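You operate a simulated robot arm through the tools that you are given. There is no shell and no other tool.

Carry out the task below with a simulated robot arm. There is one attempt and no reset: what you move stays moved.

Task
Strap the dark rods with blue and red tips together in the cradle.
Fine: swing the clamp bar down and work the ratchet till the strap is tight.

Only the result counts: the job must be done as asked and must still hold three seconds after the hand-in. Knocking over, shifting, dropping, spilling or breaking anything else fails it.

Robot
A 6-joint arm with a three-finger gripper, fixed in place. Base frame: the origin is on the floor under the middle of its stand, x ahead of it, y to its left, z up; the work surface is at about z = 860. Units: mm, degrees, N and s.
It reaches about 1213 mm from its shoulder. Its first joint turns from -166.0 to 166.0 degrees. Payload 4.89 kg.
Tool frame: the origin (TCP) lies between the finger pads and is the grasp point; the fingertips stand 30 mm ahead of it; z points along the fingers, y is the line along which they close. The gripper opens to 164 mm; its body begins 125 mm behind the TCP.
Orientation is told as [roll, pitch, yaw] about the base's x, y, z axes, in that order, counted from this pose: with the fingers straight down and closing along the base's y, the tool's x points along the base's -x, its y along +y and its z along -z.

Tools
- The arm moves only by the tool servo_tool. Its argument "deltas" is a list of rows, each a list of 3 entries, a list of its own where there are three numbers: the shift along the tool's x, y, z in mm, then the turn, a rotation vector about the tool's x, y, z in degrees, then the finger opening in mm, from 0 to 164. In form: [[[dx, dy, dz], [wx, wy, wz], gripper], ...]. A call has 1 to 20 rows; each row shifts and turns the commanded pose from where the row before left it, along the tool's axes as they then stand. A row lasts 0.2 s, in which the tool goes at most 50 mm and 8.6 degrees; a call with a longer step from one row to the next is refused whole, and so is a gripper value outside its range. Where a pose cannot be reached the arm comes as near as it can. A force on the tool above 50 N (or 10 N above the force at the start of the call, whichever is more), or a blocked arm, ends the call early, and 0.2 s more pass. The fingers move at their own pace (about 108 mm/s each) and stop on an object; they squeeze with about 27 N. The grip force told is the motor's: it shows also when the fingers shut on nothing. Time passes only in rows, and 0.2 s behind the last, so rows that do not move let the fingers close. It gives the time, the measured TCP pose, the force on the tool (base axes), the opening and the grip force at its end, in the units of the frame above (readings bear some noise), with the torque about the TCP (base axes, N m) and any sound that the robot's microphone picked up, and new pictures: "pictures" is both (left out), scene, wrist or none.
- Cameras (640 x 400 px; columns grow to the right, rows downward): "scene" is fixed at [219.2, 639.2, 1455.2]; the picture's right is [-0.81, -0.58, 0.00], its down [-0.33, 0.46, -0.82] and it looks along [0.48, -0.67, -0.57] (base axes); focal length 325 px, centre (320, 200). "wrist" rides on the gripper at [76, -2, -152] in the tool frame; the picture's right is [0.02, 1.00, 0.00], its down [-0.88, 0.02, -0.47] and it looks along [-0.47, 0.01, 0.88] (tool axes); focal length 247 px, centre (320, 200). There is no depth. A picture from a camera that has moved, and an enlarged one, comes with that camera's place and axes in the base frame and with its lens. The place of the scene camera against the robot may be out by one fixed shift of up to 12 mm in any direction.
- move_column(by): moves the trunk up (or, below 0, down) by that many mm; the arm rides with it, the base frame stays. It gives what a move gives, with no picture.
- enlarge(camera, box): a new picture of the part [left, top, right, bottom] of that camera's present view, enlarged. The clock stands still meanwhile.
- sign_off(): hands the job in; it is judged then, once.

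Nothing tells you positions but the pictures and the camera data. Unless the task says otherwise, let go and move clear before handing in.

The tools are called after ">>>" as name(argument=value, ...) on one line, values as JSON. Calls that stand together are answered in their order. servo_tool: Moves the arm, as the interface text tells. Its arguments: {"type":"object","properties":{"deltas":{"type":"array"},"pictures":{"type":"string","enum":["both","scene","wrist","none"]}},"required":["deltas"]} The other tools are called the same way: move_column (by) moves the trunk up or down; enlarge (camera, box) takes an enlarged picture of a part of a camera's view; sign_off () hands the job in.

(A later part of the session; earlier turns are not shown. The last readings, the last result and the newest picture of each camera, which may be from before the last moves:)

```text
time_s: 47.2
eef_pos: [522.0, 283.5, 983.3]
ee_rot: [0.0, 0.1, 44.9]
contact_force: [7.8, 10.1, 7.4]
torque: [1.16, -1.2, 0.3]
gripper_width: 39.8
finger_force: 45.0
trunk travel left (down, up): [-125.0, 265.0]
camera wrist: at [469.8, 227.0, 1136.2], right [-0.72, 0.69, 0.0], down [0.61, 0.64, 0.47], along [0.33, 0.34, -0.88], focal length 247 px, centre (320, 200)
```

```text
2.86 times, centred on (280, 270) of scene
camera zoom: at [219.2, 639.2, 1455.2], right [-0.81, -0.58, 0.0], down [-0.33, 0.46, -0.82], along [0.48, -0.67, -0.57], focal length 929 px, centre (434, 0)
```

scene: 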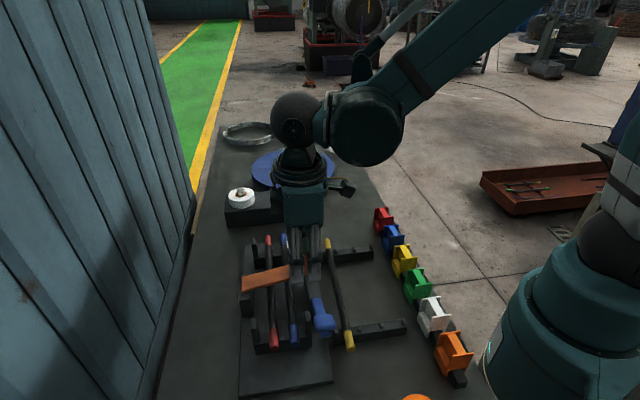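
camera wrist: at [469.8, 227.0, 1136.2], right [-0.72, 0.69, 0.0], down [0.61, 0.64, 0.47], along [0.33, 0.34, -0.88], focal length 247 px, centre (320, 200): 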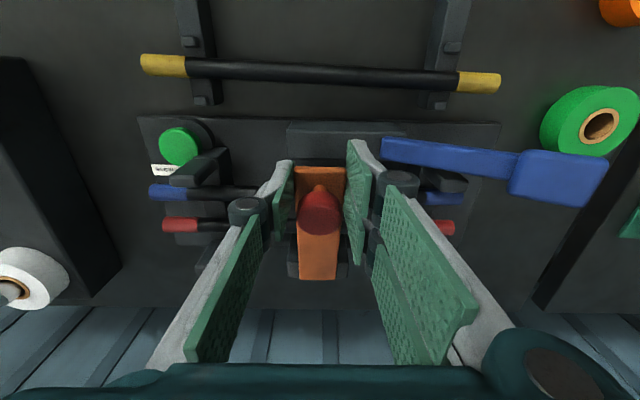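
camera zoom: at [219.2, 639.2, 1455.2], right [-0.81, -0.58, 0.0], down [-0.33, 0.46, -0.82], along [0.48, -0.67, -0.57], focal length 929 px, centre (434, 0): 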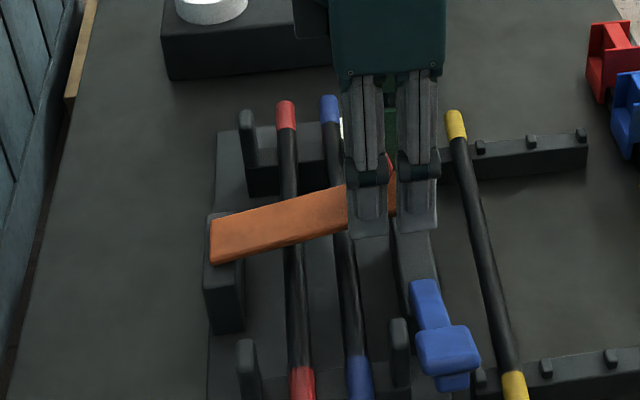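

>>> servo_tool(deltas=[[[2, 0.8, 8], [0, 0, 0], 28], [[1, 0, 6], [0, 0, 0], 28], [[0, 0, 0], [0, 0, 0], 28]], pictures="wrist")

>>> enlarge(camera="scene", box=[210, 200, 350, 340])

>>> enlarge(camera="wrist", box=[220, 80, 420, 260])

```text
time_s: 48.0
eef_pos: [521.3, 280.5, 970.8]
ee_rot: [0.0, -0.1, 44.9]
contact_force: [10.9, 2.5, 8.4]
torque: [0.89, -1.13, 0.12]
gripper_width: 39.5
finger_force: 45.0
trunk travel left (down, up): [-125.0, 265.0]
camera wrist: at [467.7, 224.9, 1122.6], right [-0.72, 0.69, 0.0], down [0.61, 0.64, 0.47], along [0.33, 0.34, -0.88], focal length 247 px, centre (320, 200)
```

wrist: 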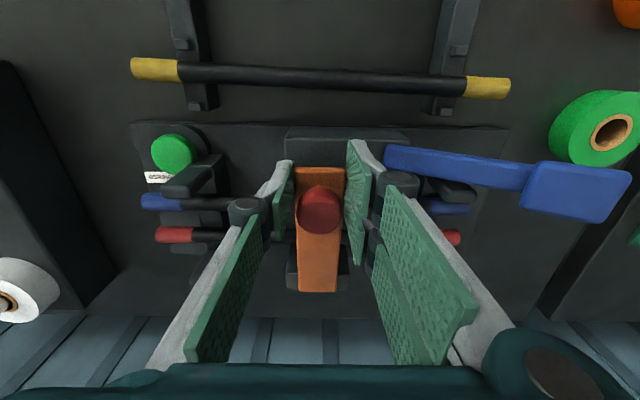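

```text
2.86 times, centred on (280, 270) of scene
camera zoom: at [219.2, 639.2, 1455.2], right [-0.81, -0.58, 0.0], down [-0.33, 0.46, -0.82], along [0.48, -0.67, -0.57], focal length 929 px, centre (434, 0)
```

zoom: 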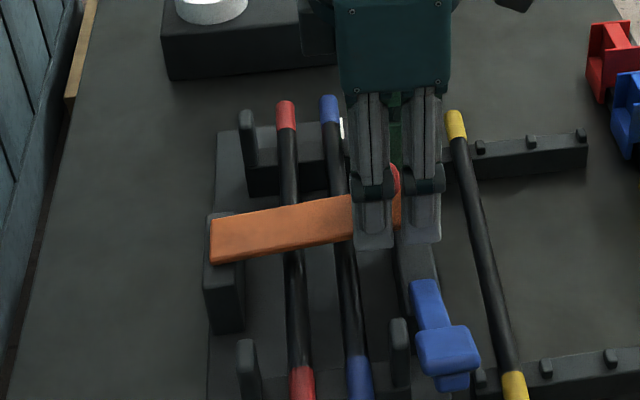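

```text
2.22 times, centred on (320, 170) of wrist
camera zoom: at [467.7, 224.9, 1122.6], right [-0.72, 0.69, 0.0], down [0.61, 0.64, 0.47], along [0.33, 0.34, -0.88], focal length 549 px, centre (320, 267)
```

zoom: 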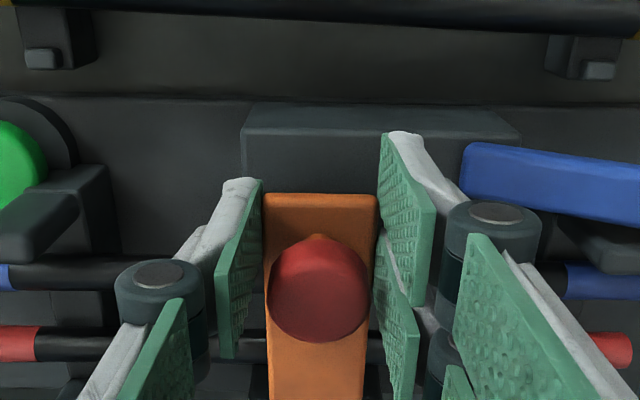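

The bar is nearly down. I let go and see where it settles.

>>> servo_tool(deltas=[[[0, 0, 0], [0, 0, 0], 48], [[0, 0, 0], [0, 0, 0], 60], [[0, 0, 0], [0, 0, 0], 60], [[0, 0, -10], [0, 0, 0], 60], [[0, 0, -25], [0, 0, 0], 60], [[0, 0, -40], [0, 0, 0], 60], [[0, 0, -40], [0, 0, 0], 60], [[0, 0, 0], [0, 0, 0], 60]])

>>> enlarge(camera="scene", box=[210, 200, 350, 340])

>>> enlarge(camera="wrist", box=[160, 60, 480, 260])

```text
time_s: 49.8
eef_pos: [519.2, 279.0, 1085.4]
ee_rot: [0.0, 0.0, 44.9]
contact_force: [-0.5, 0.0, -0.1]
torque: [-0.01, -0.02, 0.03]
gripper_width: 60.1
finger_force: 0.0
trunk travel left (down, up): [-125.0, 265.0]
camera wrist: at [466.2, 223.2, 1238.3], right [-0.72, 0.69, 0.0], down [0.61, 0.64, 0.47], along [0.33, 0.34, -0.88], focal length 247 px, centre (320, 200)
```

scene: 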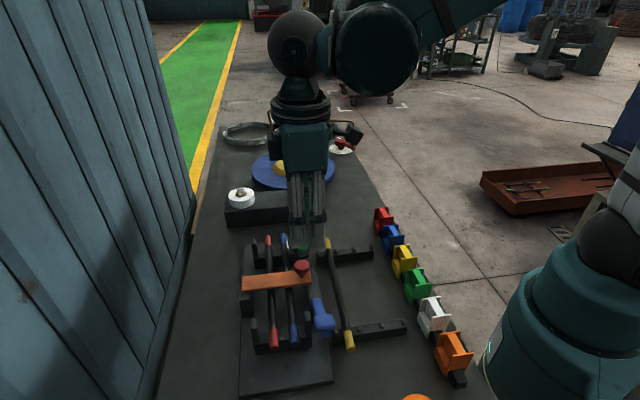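
wrist: 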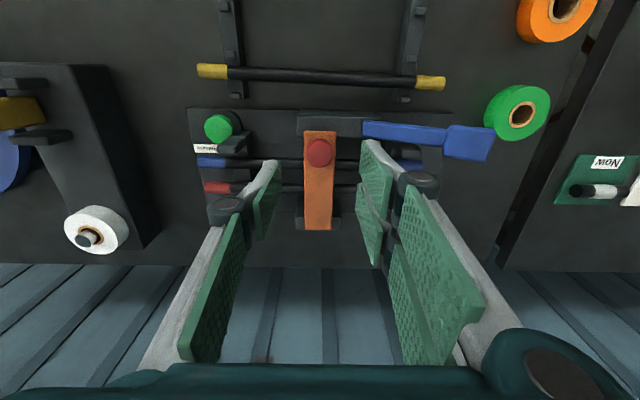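

```text
2.86 times, centred on (280, 270) of scene
camera zoom: at [219.2, 639.2, 1455.2], right [-0.81, -0.58, 0.0], down [-0.33, 0.46, -0.82], along [0.48, -0.67, -0.57], focal length 929 px, centre (434, 0)
```

zoom: 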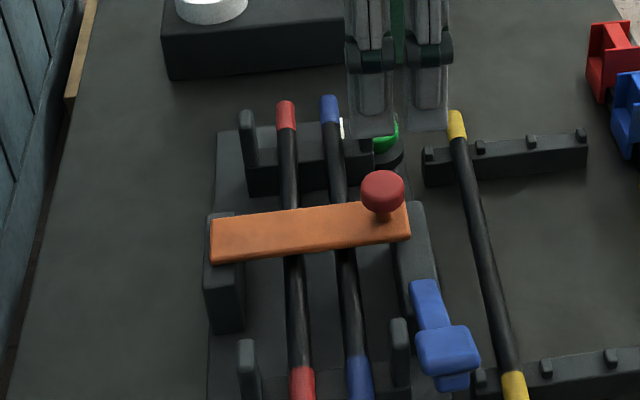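

```text
2.00 times, centred on (320, 160) of wrist
camera zoom: at [466.2, 223.2, 1238.3], right [-0.72, 0.69, 0.0], down [0.61, 0.64, 0.47], along [0.33, 0.34, -0.88], focal length 494 px, centre (320, 280)
```

zoom: 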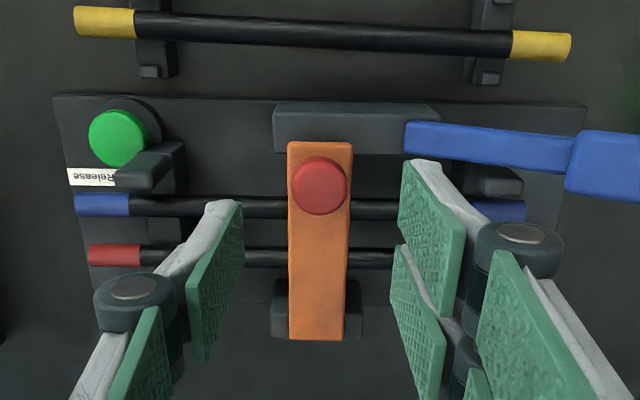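

The bar has dropped onto the rods. To be sure it's fully down, I'll close the fingers and press gently on the knob from above.

>>> servo_tool(deltas=[[[0, 0, 0], [0, 0, 0], 30], [[0, 0, 0], [0, 0, 0], 0], [[0, 0, 20], [0, 0, 0], 0], [[0, 0, 20], [0, 0, 0], 0], [[0, 0, 15], [0, 0, 0], 0], [[0, 0, 8], [0, 0, 0], 0], [[0, 0, 4], [0, 0, 0], 0], [[0, 0, 0], [0, 0, 0], 0]])

>>> enlarge(camera="scene", box=[230, 180, 350, 320])

```text
time_s: 51.6
eef_pos: [519.7, 281.4, 1017.7]
ee_rot: [0.0, 0.0, 44.9]
contact_force: [0.7, 0.0, 0.3]
torque: [-0.02, -0.01, 0.0]
gripper_width: 0.0
finger_force: 26.6
trunk travel left (down, up): [-125.0, 265.0]
camera wrist: at [466.0, 225.8, 1170.4], right [-0.72, 0.69, 0.0], down [0.61, 0.64, 0.47], along [0.33, 0.34, -0.88], focal length 247 px, centre (320, 200)
```

scene: 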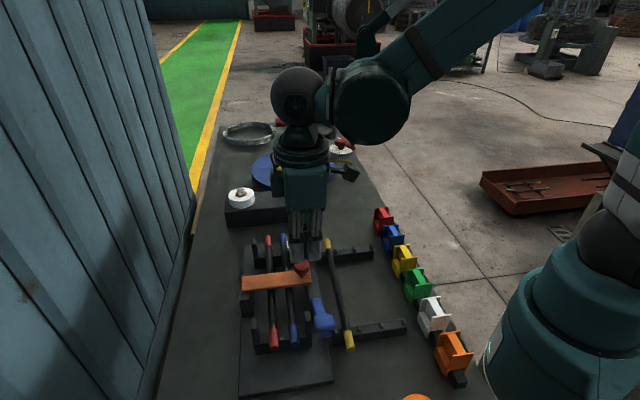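
wrist: 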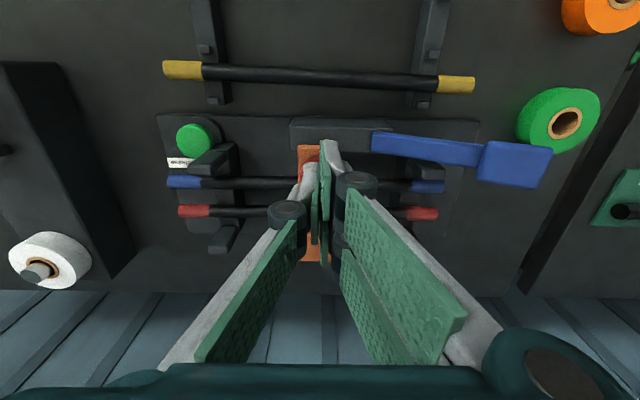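

```text
2.86 times, centred on (290, 250) of scene
camera zoom: at [219.2, 639.2, 1455.2], right [-0.81, -0.58, 0.0], down [-0.33, 0.46, -0.82], along [0.48, -0.67, -0.57], focal length 929 px, centre (406, 57)
```

zoom: 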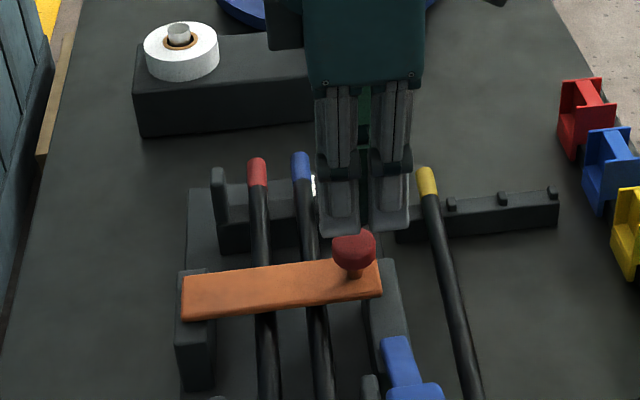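

>>> servo_tool(deltas=[[[-5, 0, 6], [0, 0, 0], 0], [[0, 0, 6], [0, 0, 0], 0], [[0, 0, 5], [0, 0, 0], 0], [[0, 0, 4], [0, 0, 0], 0], [[0, 0, 4], [0, 0, 0], 0], [[0, 0, 0], [0, 0, 0], 0]], pictures="none")

>>> enlarge(camera="scene", box=[230, 180, 350, 320])

```text
time_s: 52.6
eef_pos: [522.0, 283.1, 998.6]
ee_rot: [0.1, 0.0, 44.9]
contact_force: [-6.9, -1.7, 46.0]
torque: [0.04, -0.01, -0.07]
gripper_width: 6.2
finger_force: 44.7
trunk travel left (down, up): [-125.0, 265.0]
stopped in row 5: the force on the tool passed its limit at 59 N (the readings are from after the stop); the commanded pose is now the measured one
```

```text
2.86 times, centred on (290, 250) of scene
camera zoom: at [219.2, 639.2, 1455.2], right [-0.81, -0.58, 0.0], down [-0.33, 0.46, -0.82], along [0.48, -0.67, -0.57], focal length 929 px, centre (406, 57)
```

zoom: 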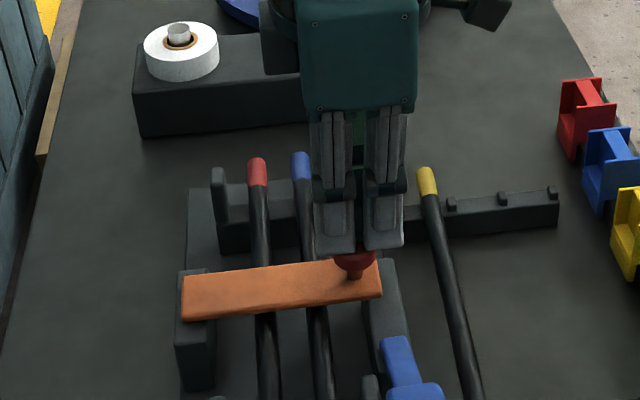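

The bar holds firm at about 50 N, so it's fully down on the rods. Next I lift off, turn the gripper back to -45° and move above the ratchet handle.

>>> servo_tool(deltas=[[[0, 0, -20], [0, 0, 0], 0], [[0, 0, -40], [0, 0, 0], 20], [[0, 0, -45], [0, 0, 0], 60], [[0, 0, -10], [0, 0, 8.17], 70], [[0, 0, 0], [0, 0, 8.17], 70], [[0, 0, 0], [0, 0, 8.17], 70], [[0, 0, 0], [0, 0, 8.17], 70], [[0, 0, 0], [0, 0, 8.17], 70], [[0, 0, 0], [0, 0, 8.17], 70], [[0, 0, 0], [0, 0, 8.17], 70], [[0, 0, 0], [0, 0, 8.17], 70], [[0, 0, 0], [0, 0, 8.17], 70], [[0, 0, 0], [0, 0, 8.17], 70], [[0, 0, 0], [0, 0, 8.2], 70], [[38, -4, 0], [0, 0, 0], 70], [[38, -4, 0], [0, 0, 0], 70], [[38, -4, 0], [0, 0, 0], 70], [[38, -4, 0], [0, 0, 0], 70], [[0, 0, 0], [0, 0, 0], 70]])

>>> enlarge(camera="wrist", box=[200, 60, 440, 280])

>>> enlarge(camera="scene", box=[220, 220, 380, 380])

```text
time_s: 56.6
eef_pos: [402.8, 382.2, 1111.5]
ee_rot: [0.0, 0.0, -45.1]
contact_force: [0.4, -0.5, -0.5]
torque: [0.04, 0.02, -0.01]
gripper_width: 70.0
finger_force: 0.2
trunk travel left (down, up): [-125.0, 265.0]
camera wrist: at [347.6, 434.7, 1264.4], right [0.69, 0.72, 0.0], down [0.64, -0.61, 0.47], along [0.34, -0.33, -0.88], focal length 247 px, centre (320, 200)
```

scene: 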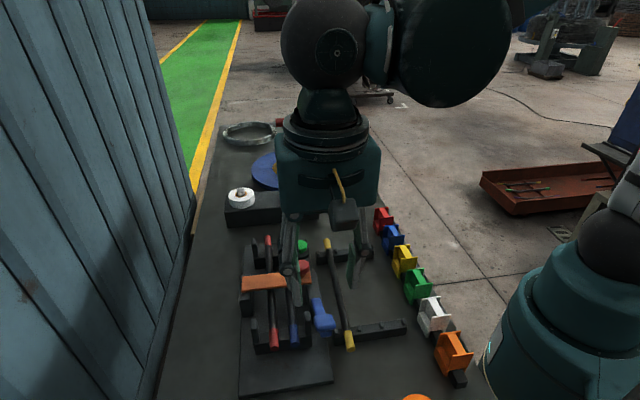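
wrist: 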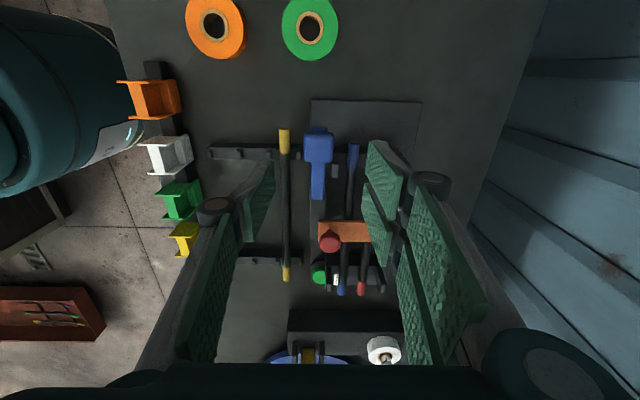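

```text
1.82 times, centred on (320, 170) of wrist
camera zoom: at [347.6, 434.7, 1264.4], right [0.69, 0.72, 0.0], down [0.64, -0.61, 0.47], along [0.34, -0.33, -0.88], focal length 449 px, centre (320, 254)
```

zoom: 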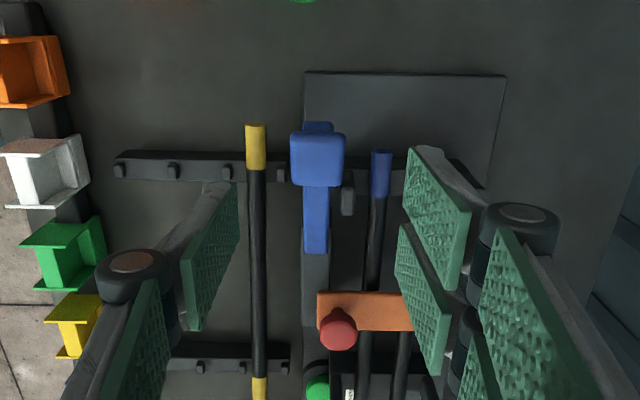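

```text
2.50 times, centred on (300, 300) of scene
camera zoom: at [219.2, 639.2, 1455.2], right [-0.81, -0.58, 0.0], down [-0.33, 0.46, -0.82], along [0.48, -0.67, -0.57], focal length 813 px, centre (370, -50)
```

zoom: 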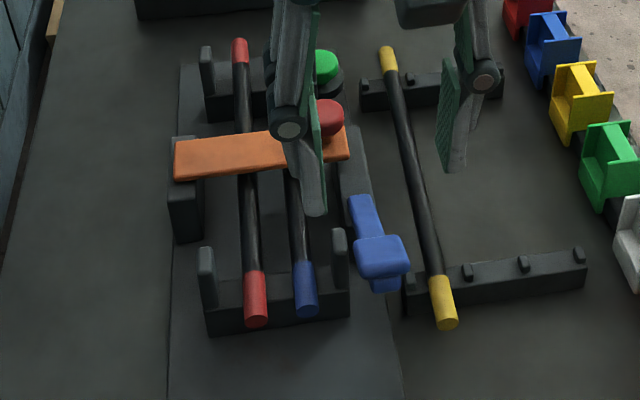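

The handle pad's centre is at about a=17, b=553, z=990. I descend with the fingers either side of the pad.

>>> servo_tool(deltas=[[[-1, -2, 30], [0, 0, 0], 70], [[0, 0, 30], [0, 0, 0], 64], [[0, 0, 28], [0, 0, 0], 60], [[0, 0, 20], [0, 0, 0], 60], [[0, 0, 0], [0, 0, 0], 60]])

>>> enlarge(camera="wrist", box=[220, 80, 420, 260])

>>> enlarge(camera="scene", box=[240, 220, 380, 360])

```text
time_s: 57.8
eef_pos: [402.5, 380.6, 1003.6]
ee_rot: [0.0, 0.0, -45.0]
contact_force: [0.4, -0.6, 1.2]
torque: [0.04, 0.03, 0.02]
gripper_width: 60.1
finger_force: 0.2
trunk travel left (down, up): [-125.0, 265.0]
camera wrist: at [347.1, 431.4, 1157.1], right [0.69, 0.72, 0.0], down [0.64, -0.61, 0.47], along [0.34, -0.33, -0.88], focal length 247 px, centre (320, 200)
```

scene: 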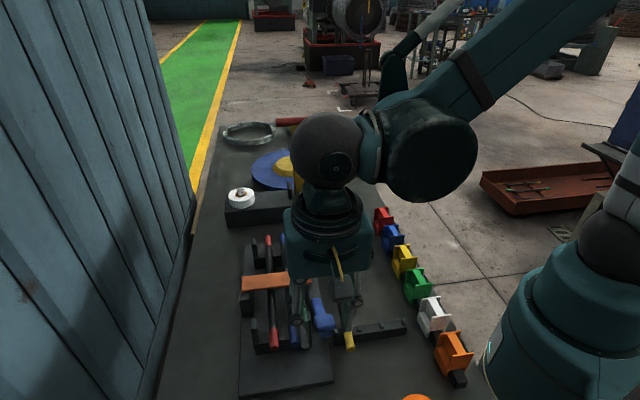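
wrist: 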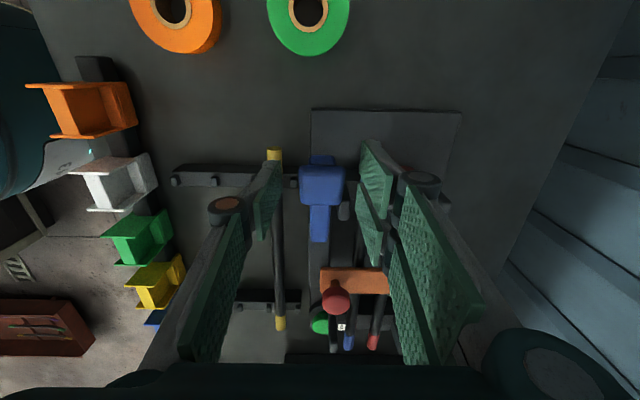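

```text
2.22 times, centred on (320, 170) of wrist
camera zoom: at [347.1, 431.4, 1157.1], right [0.69, 0.72, 0.0], down [0.64, -0.61, 0.47], along [0.34, -0.33, -0.88], focal length 549 px, centre (320, 267)
```

zoom: 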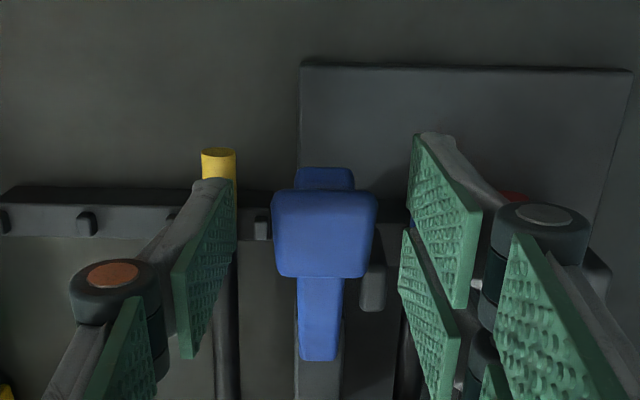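

```text
2.86 times, centred on (310, 290) of scene
camera zoom: at [219.2, 639.2, 1455.2], right [-0.81, -0.58, 0.0], down [-0.33, 0.46, -0.82], along [0.48, -0.67, -0.57], focal length 929 px, centre (349, -57)
```

zoom: 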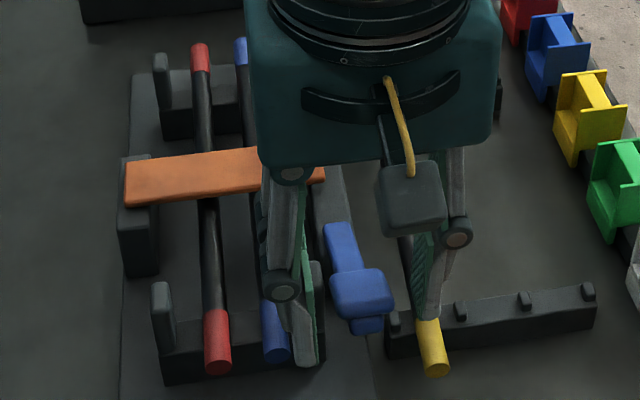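

>>> servo_tool(deltas=[[[-3, 0, 8], [0, 0, 0], 60], [[0, 0, 0], [0, 0, 0], 45], [[0, 0, 0], [0, 0, 0], 36], [[0, 0, 0], [0, 0, 0], 26], [[0, 0, 0], [0, 0, 0], 24]], pictures="wrist")

>>> enlarge(camera="wrist", box=[220, 80, 420, 260])

```text
time_s: 59.0
eef_pos: [406.1, 377.9, 996.4]
ee_rot: [0.0, 0.0, -45.1]
contact_force: [6.8, 5.4, 2.3]
torque: [-0.02, -0.14, 0.0]
gripper_width: 32.9
finger_force: 45.3
trunk travel left (down, up): [-125.0, 265.0]
camera wrist: at [350.3, 429.9, 1149.4], right [0.69, 0.72, 0.0], down [0.64, -0.61, 0.47], along [0.34, -0.33, -0.88], focal length 247 px, centre (320, 200)
```

wrist: 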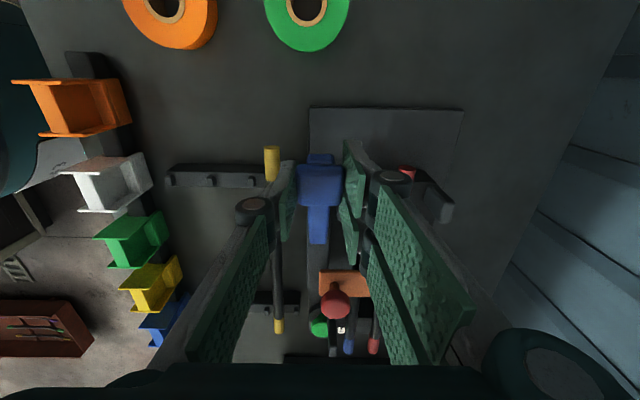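

```text
2.22 times, centred on (320, 170) of wrist
camera zoom: at [350.3, 429.9, 1149.4], right [0.69, 0.72, 0.0], down [0.64, -0.61, 0.47], along [0.34, -0.33, -0.88], focal length 549 px, centre (320, 267)
```

zoom: 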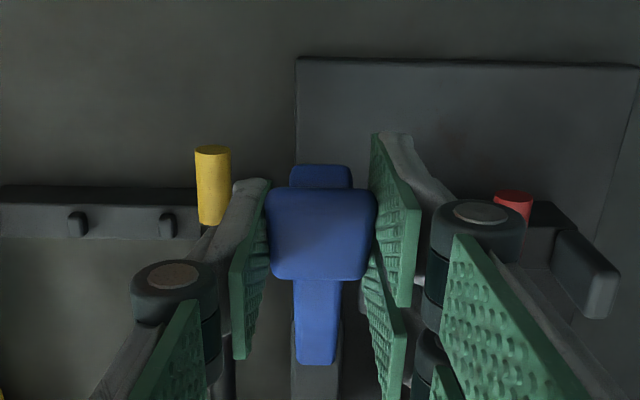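

The handle is gripped. I begin the down stroke along the lever's arc and listen for ratchet clicks.

>>> servo_tool(deltas=[[[2.3, 0, 4.3], [0, 0, 0], 24], [[2.2, 0, 4.4], [0, 0, 0], 24], [[1.9, 0, 4.5], [0, 0, 0], 24], [[1.8, 0, 4.5], [0, 0, 0], 24], [[0, 0, 0], [0, 0, 0], 24]], pictures="wrist")

>>> enlarge(camera="scene", box=[240, 240, 380, 380])

```text
time_s: 60.2
eef_pos: [400.7, 382.6, 980.1]
ee_rot: [0.0, 0.0, -45.0]
contact_force: [13.0, 15.4, 15.6]
torque: [-0.63, -0.97, 0.12]
gripper_width: 32.3
finger_force: 45.1
trunk travel left (down, up): [-125.0, 265.0]
camera wrist: at [345.1, 435.1, 1132.4], right [0.69, 0.72, 0.0], down [0.64, -0.61, 0.47], along [0.34, -0.33, -0.88], focal length 247 px, centre (320, 200)
```

wrist: 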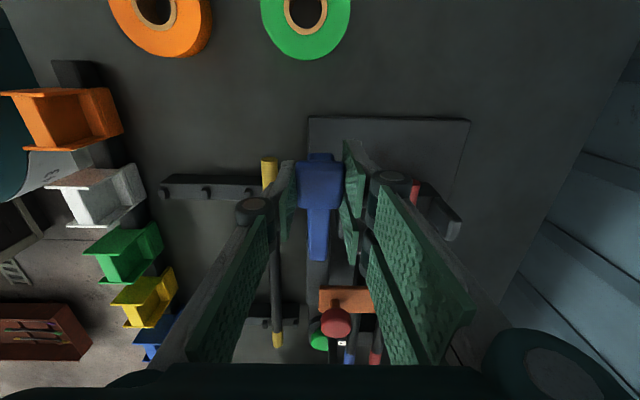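

```text
2.86 times, centred on (310, 310) of scene
camera zoom: at [219.2, 639.2, 1455.2], right [-0.81, -0.58, 0.0], down [-0.33, 0.46, -0.82], along [0.48, -0.67, -0.57], focal length 929 px, centre (349, -114)
```

zoom: 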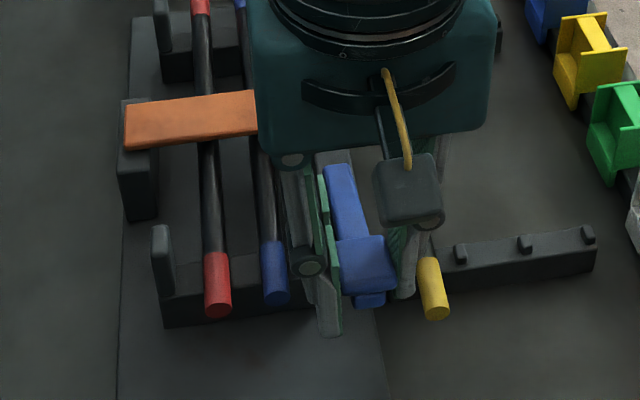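

The lever moves down. I relieve the side load and continue the stroke.

>>> servo_tool(deltas=[[[1.5, 1.5, 4.6], [0, 0, 0], 24], [[1.5, 0, 4.7], [0, 0, 0], 24], [[1.1, 0, 4.8], [0, 0, 0], 24], [[1.0, 0, 4.8], [0, 0, 0], 24], [[0.7, 0, 4.8], [0, 0, 0], 24], [[0.6, 0, 4.8], [0, 0, 0], 24], [[0, 0, 0], [0, 0, 0], 24]], pictures="wrist")

>>> enlarge(camera="scene", box=[240, 240, 380, 380])

```text
time_s: 61.8
eef_pos: [397.4, 387.4, 950.4]
ee_rot: [0.0, 0.1, -45.0]
contact_force: [-7.5, 0.4, 13.0]
torque: [-0.39, -0.57, 0.25]
gripper_width: 32.6
finger_force: 44.9
trunk travel left (down, up): [-125.0, 265.0]
camera wrist: at [340.6, 439.6, 1103.4], right [0.69, 0.72, 0.0], down [0.64, -0.61, 0.47], along [0.34, -0.33, -0.88], focal length 247 px, centre (320, 200)
```

wrist: 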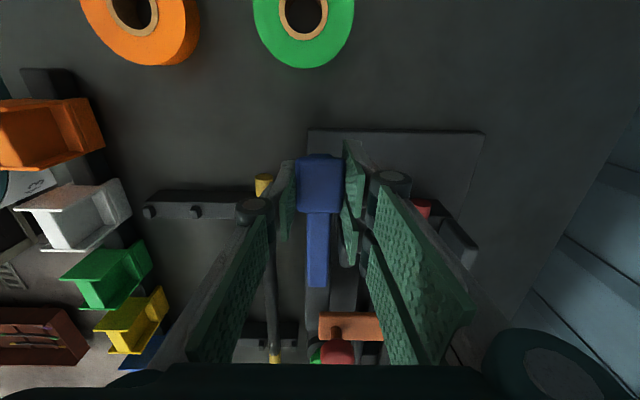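

```text
2.86 times, centred on (310, 310) of scene
camera zoom: at [219.2, 639.2, 1455.2], right [-0.81, -0.58, 0.0], down [-0.33, 0.46, -0.82], along [0.48, -0.67, -0.57], focal length 929 px, centre (349, -114)
```

zoom: 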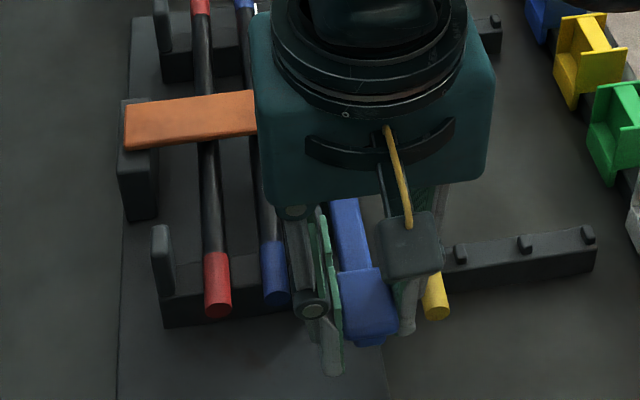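

>>> servo_tool(deltas=[[[0.2, 0, 4.9], [0, 0, 0], 24], [[0.1, 0, 4.9], [0, 0, 0], 24], [[0, 0, 0], [0, 0, 0], 24]], pictures="wrist")

>>> enlarge(camera="scene", box=[240, 240, 380, 380])

>>> enlarge(camera="wrist", box=[220, 80, 420, 260])

```text
time_s: 62.6
eef_pos: [396.6, 387.4, 942.8]
ee_rot: [0.1, 0.0, -45.0]
contact_force: [-6.3, -8.5, 34.7]
torque: [-0.07, -0.1, 0.25]
gripper_width: 32.0
finger_force: 44.7
trunk travel left (down, up): [-125.0, 265.0]
camera wrist: at [340.5, 439.5, 1094.5], right [0.69, 0.72, 0.0], down [0.64, -0.61, 0.47], along [0.34, -0.33, -0.88], focal length 247 px, centre (320, 200)
```

wrist: 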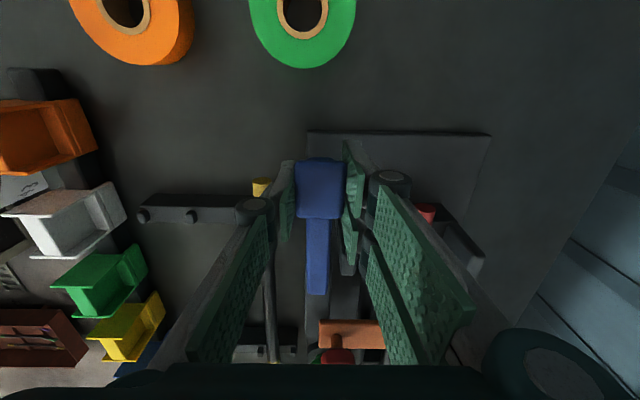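

```text
2.86 times, centred on (310, 310) of scene
camera zoom: at [219.2, 639.2, 1455.2], right [-0.81, -0.58, 0.0], down [-0.33, 0.46, -0.82], along [0.48, -0.67, -0.57], focal length 929 px, centre (349, -114)
```

zoom: 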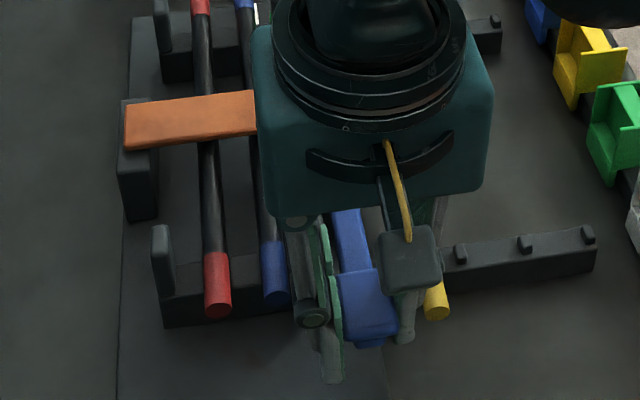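

```text
2.22 times, centred on (320, 170) of wrist
camera zoom: at [340.5, 439.5, 1094.5], right [0.69, 0.72, 0.0], down [0.64, -0.61, 0.47], along [0.34, -0.33, -0.88], focal length 549 px, centre (320, 267)
```

zoom: 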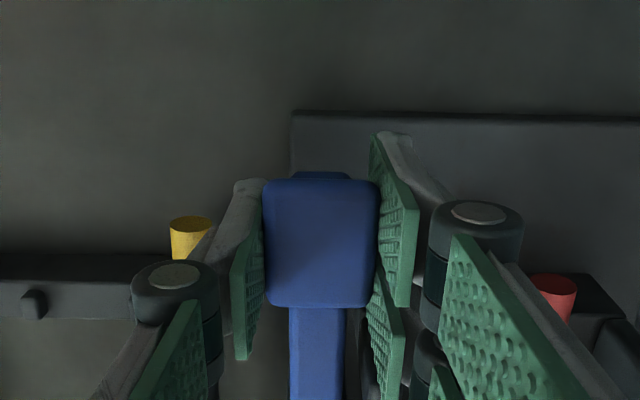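

Force rises and the lever seems to be at its lower stop. Next I take the handle back up along the same arc and watch for clicks.

>>> servo_tool(deltas=[[[-0.2, -0.7, -4.9], [0, 0, 0], 24], [[-0.2, 0, -4.9], [0, 0, 0], 24], [[-0.6, 0, -4.8], [0, 0, 0], 24], [[-0.7, 0, -4.8], [0, 0, 0], 24], [[-1, 0, -4.8], [0, 0, 0], 24], [[-1.1, 0, -4.8], [0, 0, 0], 24], [[-1.5, 0, -4.7], [0, 0, 0], 24], [[-1.5, 0, -4.6], [0, 0, 0], 24], [[-1.8, 0, -4.5], [0, 0, 0], 24], [[-1.9, 0, -4.5], [0, 0, 0], 24], [[-2.2, 0, -4.4], [0, 0, 0], 24], [[-2.3, 0, -4.3], [0, 0, 0], 24], [[0, 0, 0], [0, 0, 0], 24]], pictures="both")

>>> enlarge(camera="scene", box=[240, 240, 380, 380])

```text
time_s: 65.4
eef_pos: [406.6, 377.0, 996.8]
ee_rot: [0.0, 0.0, -45.0]
contact_force: [-25.5, 12.2, -27.7]
torque: [0.47, 0.83, -0.26]
gripper_width: 32.7
finger_force: 45.1
trunk travel left (down, up): [-125.0, 265.0]
camera wrist: at [350.4, 430.1, 1149.8], right [0.69, 0.72, 0.0], down [0.64, -0.61, 0.47], along [0.34, -0.33, -0.88], focal length 247 px, centre (320, 200)
```

scene: 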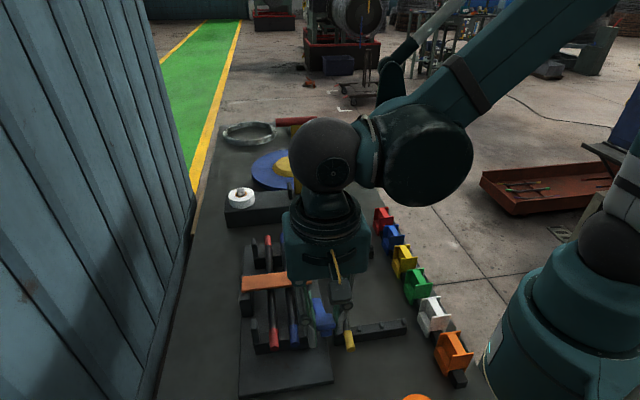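
wrist: 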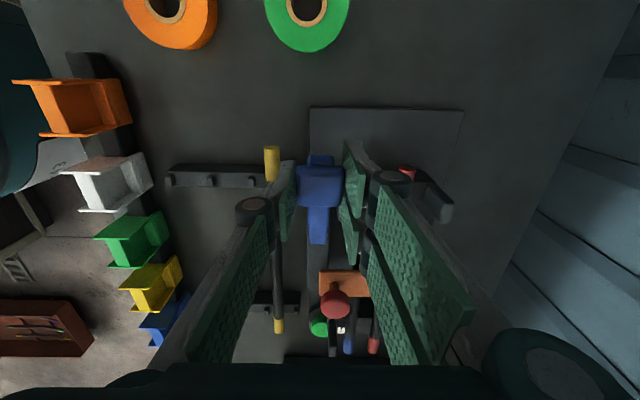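

```text
2.86 times, centred on (310, 310) of scene
camera zoom: at [219.2, 639.2, 1455.2], right [-0.81, -0.58, 0.0], down [-0.33, 0.46, -0.82], along [0.48, -0.67, -0.57], focal length 929 px, centre (349, -114)
```

zoom: 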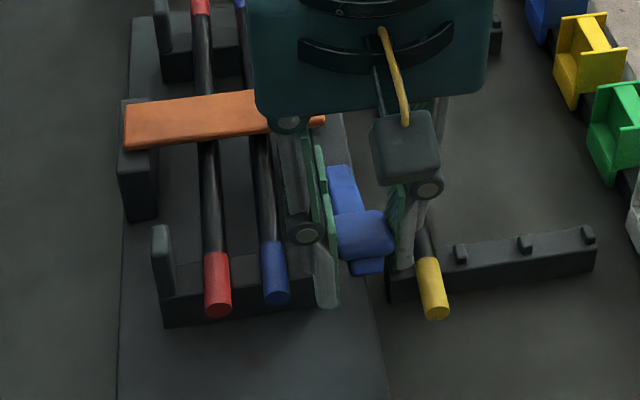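

No sound so far; the force indicates the handle is at its upper stop. I do another full down stroke and press firmly at the bottom to see whether the ratchet engages.

>>> servo_tool(deltas=[[[2.3, -0.7, 4.3], [0, 0, 0], 24], [[2.2, 0, 4.4], [0, 0, 0], 24], [[1.9, 0, 4.5], [0, 0, 0], 24], [[1.8, 0, 4.5], [0, 0, 0], 24], [[1.5, 0.5, 4.6], [0, 0, 0], 24], [[1.5, 0.5, 4.7], [0, 0, 0], 24], [[1.1, 0, 4.8], [0, 0, 0], 24], [[1.0, 0, 4.8], [0, 0, 0], 24], [[0.7, 0, 4.8], [0, 0, 0], 24], [[0.6, 0, 4.8], [0, 0, 0], 24], [[0.2, 0, 4.9], [0, 0, 0], 24], [[0.1, 0, 4.9], [0, 0, 0], 24], [[0, 0, 0], [0, 0, 0], 24]], pictures="both")

>>> enlarge(camera="scene", box=[220, 220, 380, 380])

```text
time_s: 68.2
eef_pos: [396.6, 387.6, 940.1]
ee_rot: [0.1, 0.0, -45.1]
contact_force: [1.2, -0.4, -4.4]
torque: [0.87, 0.61, 0.29]
gripper_width: 31.9
finger_force: 45.1
trunk travel left (down, up): [-125.0, 265.0]
camera wrist: at [340.5, 439.8, 1093.1], right [0.69, 0.72, 0.0], down [0.64, -0.61, 0.47], along [0.34, -0.33, -0.88], focal length 247 px, centre (320, 200)
```

scene: 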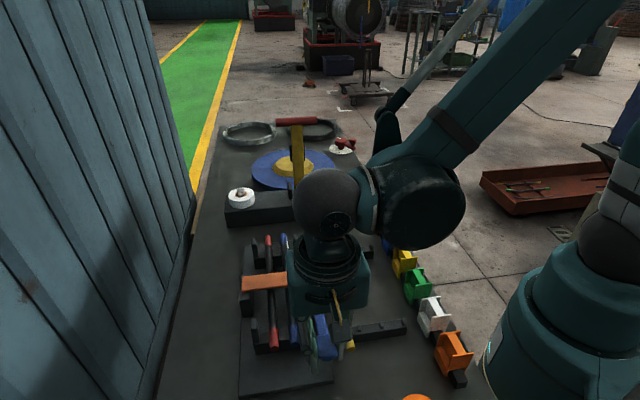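
wrist: 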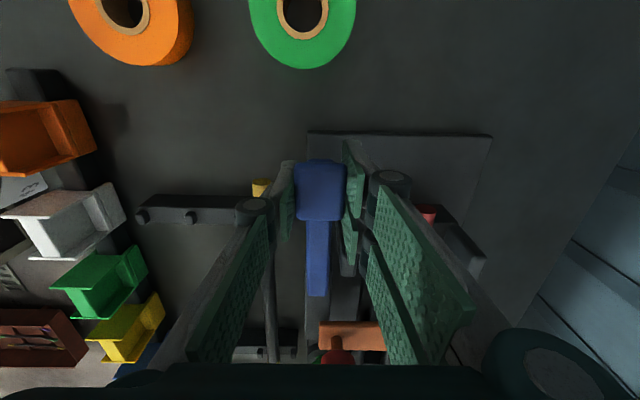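

```text
2.50 times, centred on (300, 300) of scene
camera zoom: at [219.2, 639.2, 1455.2], right [-0.81, -0.58, 0.0], down [-0.33, 0.46, -0.82], along [0.48, -0.67, -0.57], focal length 813 px, centre (370, -50)
```

zoom: 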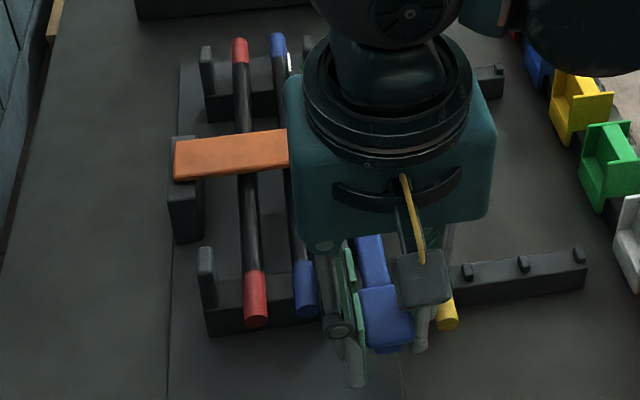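

>>> servo_tool(deltas=[[[-0.1, 0, 4], [0, 0, 0], 24], [[-0.2, 0, 4], [0, 0, 0], 24], [[0, 0, 0], [0, 0, 0], 24]], pictures="wrist")

>>> enlarge(camera="wrist", box=[200, 80, 440, 280])

```text
time_s: 69.0
eef_pos: [395.6, 388.8, 934.3]
ee_rot: [0.0, 0.0, -45.0]
contact_force: [-5.6, -1.5, 34.7]
torque: [-0.01, -0.17, 0.25]
gripper_width: 31.8
finger_force: 45.0
trunk travel left (down, up): [-125.0, 265.0]
camera wrist: at [340.5, 439.5, 1086.4], right [0.69, 0.72, 0.0], down [0.64, -0.61, 0.47], along [0.34, -0.33, -0.88], focal length 247 px, centre (320, 200)
```

wrist: 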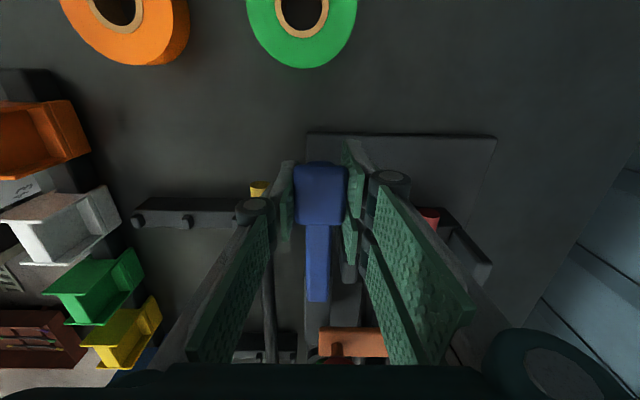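

```text
2.00 times, centred on (320, 180) of wrist
camera zoom: at [340.5, 439.5, 1086.4], right [0.69, 0.72, 0.0], down [0.64, -0.61, 0.47], along [0.34, -0.33, -0.88], focal length 494 px, centre (320, 240)
```

zoom: 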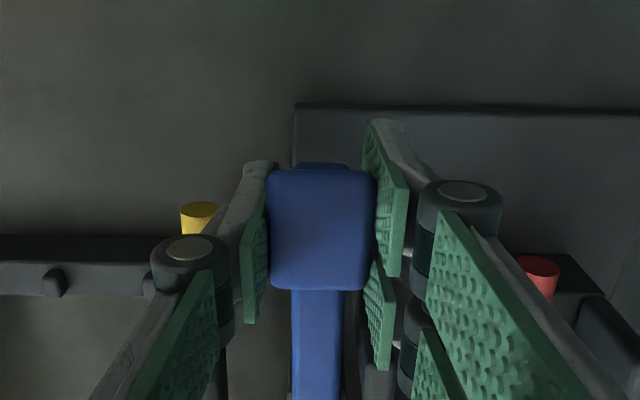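

The handle is at its bottom stop (the pads just slid on it). I'll let go to see whether the lever springs back, and look at the bar and ratchet closely.

>>> servo_tool(deltas=[[[0, 0, -5], [0, 0, 0], 24], [[0, 0, 0], [0, 0, 0], 40], [[0, 0, 0], [0, 0, 0], 54], [[0, 0, -20], [0, 0, 0], 54], [[0, 0, -40], [0, 0, 0], 54], [[0, 0, -40], [0, 0, 0], 54], [[0, 0, -40], [0, 0, 0], 54], [[0, 0, 0], [0, 0, 0], 54]], pictures="both")

>>> enlarge(camera="scene", box=[220, 220, 380, 380])

>>> enlarge(camera="wrist", box=[240, 100, 440, 300])

```text
time_s: 70.8
eef_pos: [395.5, 387.4, 1078.0]
ee_rot: [0.0, 0.0, -44.9]
contact_force: [-0.3, -0.1, 0.9]
torque: [0.04, -0.02, 0.01]
gripper_width: 54.1
finger_force: 0.1
trunk travel left (down, up): [-125.0, 265.0]
camera wrist: at [339.5, 439.1, 1230.8], right [0.69, 0.72, 0.0], down [0.64, -0.61, 0.47], along [0.34, -0.33, -0.88], focal length 247 px, centre (320, 200)
```

scene: 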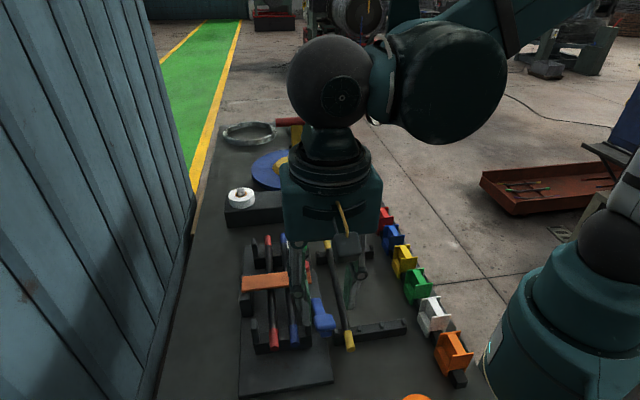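
wrist: 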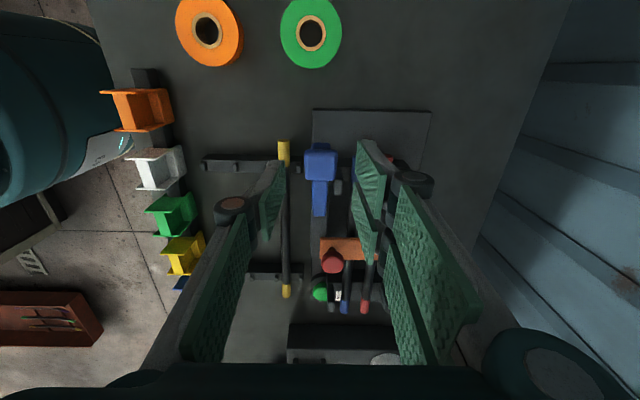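

```text
2.50 times, centred on (300, 300) of scene
camera zoom: at [219.2, 639.2, 1455.2], right [-0.81, -0.58, 0.0], down [-0.33, 0.46, -0.82], along [0.48, -0.67, -0.57], focal length 813 px, centre (370, -50)
```

zoom: 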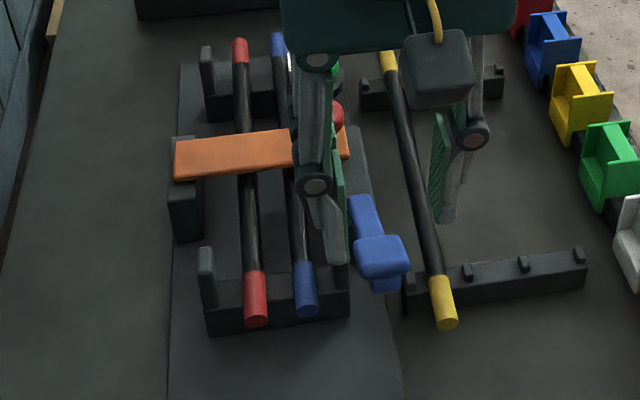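

```text
2.00 times, centred on (340, 200) of wrist
camera zoom: at [339.5, 439.1, 1230.8], right [0.69, 0.72, 0.0], down [0.64, -0.61, 0.47], along [0.34, -0.33, -0.88], focal length 494 px, centre (280, 200)
```

zoom: 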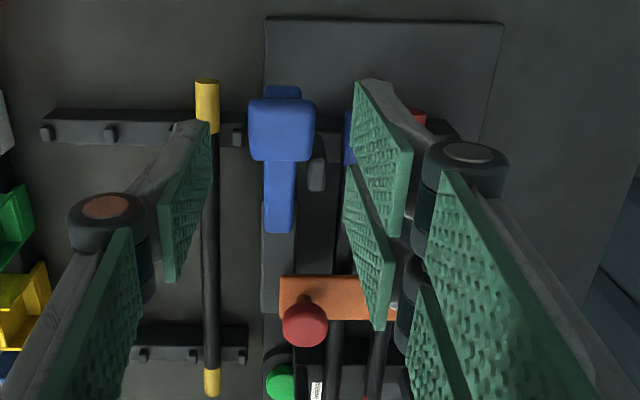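

The lever springs back by itself, so pushing it down is enough per stroke. There was no click, so I'll move aside and check whether the clamp bar is really fully down.

>>> servo_tool(deltas=[[[0, -30, -20], [0, 0, 0], 54], [[0, -45, 0], [0, 0, 0], 54], [[0, -45, 0], [0, 0, 0], 54], [[0, -45, 0], [0, 0, 0], 54], [[0, -30, 0], [0, 0, 0], 54], [[0, 0, 0], [0, 0, 0], 54]], pictures="both")

>>> enlarge(camera="scene", box=[230, 230, 330, 330])

>>> enlarge(camera="scene", box=[220, 220, 380, 380])

```text
time_s: 72.2
eef_pos: [258.1, 250.2, 1096.9]
ee_rot: [0.1, -0.1, -44.9]
contact_force: [0.3, 1.3, 0.1]
torque: [0.03, -0.02, 0.01]
gripper_width: 53.8
finger_force: 0.0
trunk travel left (down, up): [-125.0, 265.0]
camera wrist: at [202.3, 303.1, 1250.6], right [0.69, 0.72, 0.0], down [0.64, -0.61, 0.47], along [0.34, -0.33, -0.88], focal length 247 px, centre (320, 200)
```

scene: 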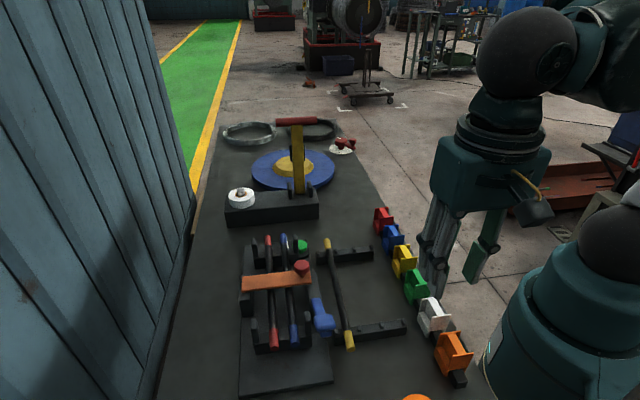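
wrist: 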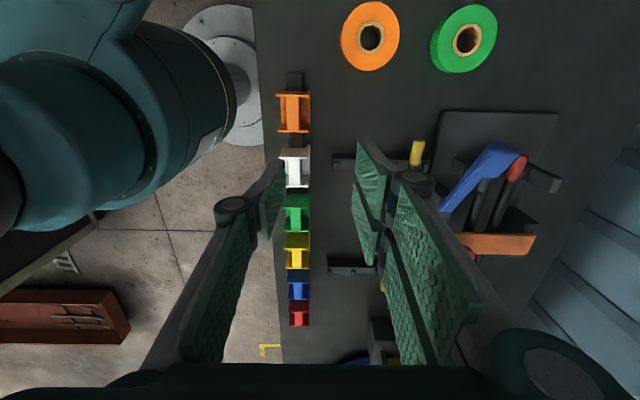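

```text
4.00 times, centred on (280, 280) of scene
camera zoom: at [219.2, 639.2, 1455.2], right [-0.81, -0.58, 0.0], down [-0.33, 0.46, -0.82], along [0.48, -0.67, -0.57], focal length 1301 px, centre (480, -120)
```

zoom: 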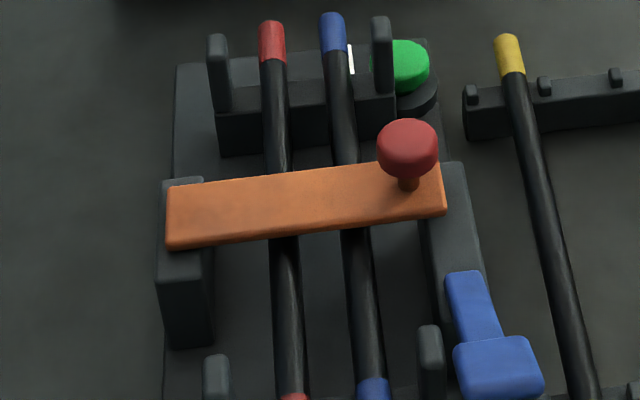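

```text
2.50 times, centred on (300, 300) of scene
camera zoom: at [219.2, 639.2, 1455.2], right [-0.81, -0.58, 0.0], down [-0.33, 0.46, -0.82], along [0.48, -0.67, -0.57], focal length 813 px, centre (370, -50)
```

zoom: 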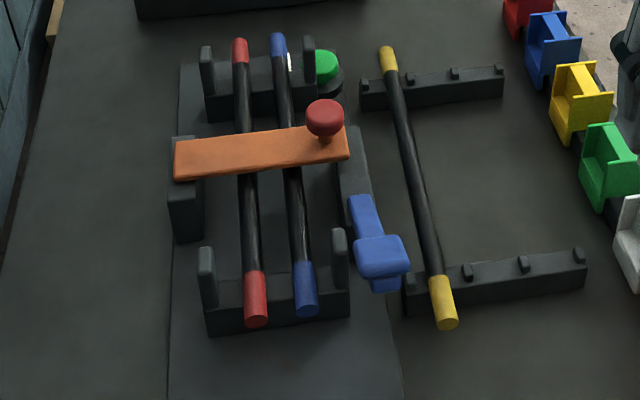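

The bar looks fully down across both rods. I'll work the lever by pressing the pad with closed fingertips and letting it spring back, listening each stroke.

>>> servo_tool(deltas=[[[-1.5, 40, 0], [0, 0, 0], 40], [[-1.5, 40, 0], [0, 0, 0], 20], [[-1.5, 40, 0], [0, 0, 0], 0], [[-1.5, 40, 0], [0, 0, 0], 0], [[-0.5, 34, 0], [0, 0, 0], 0], [[0, 0, 30], [0, 0, 0], 0], [[0, 0, 30], [0, 0, 0], 0], [[0, 0, 0], [0, 0, 0], 0]], pictures="both")

>>> enlarge(camera="scene", box=[240, 240, 380, 360])

```text
time_s: 74.0
eef_pos: [401.5, 384.2, 1035.5]
ee_rot: [-0.1, 0.0, -45.0]
contact_force: [-0.1, 0.7, 0.2]
torque: [0.02, 0.04, 0.01]
gripper_width: 0.0
finger_force: 27.1
trunk travel left (down, up): [-125.0, 265.0]
camera wrist: at [345.6, 435.9, 1189.0], right [0.69, 0.72, 0.0], down [0.64, -0.61, 0.47], along [0.34, -0.33, -0.88], focal length 247 px, centre (320, 200)
```

scene: 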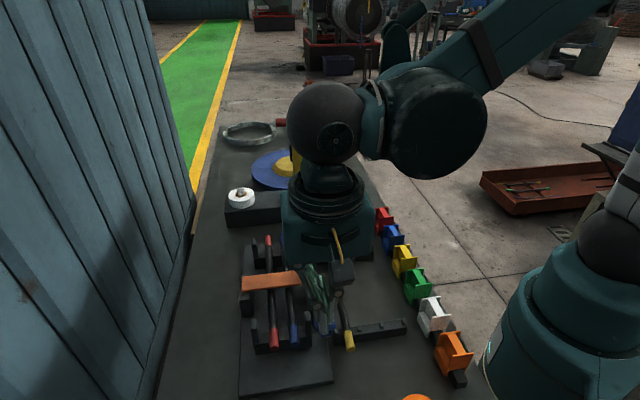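
wrist: 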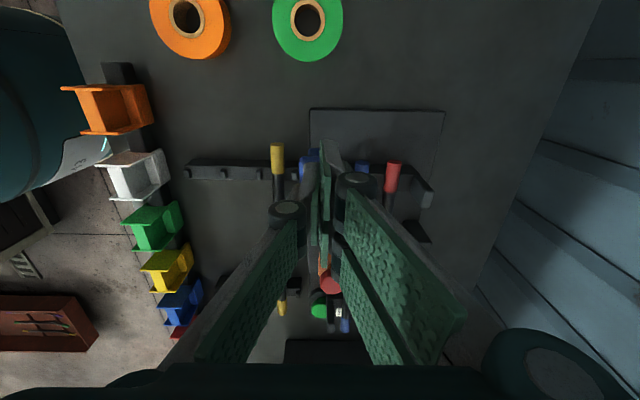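

```text
3.33 times, centred on (310, 300) of scene
camera zoom: at [219.2, 639.2, 1455.2], right [-0.81, -0.58, 0.0], down [-0.33, 0.46, -0.82], along [0.48, -0.67, -0.57], focal length 1084 px, centre (353, -133)
```

zoom: 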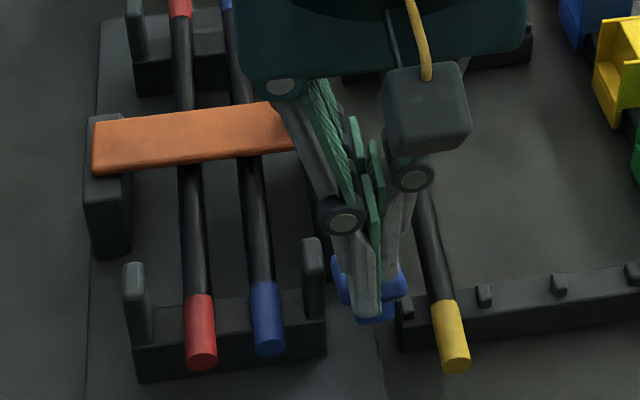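

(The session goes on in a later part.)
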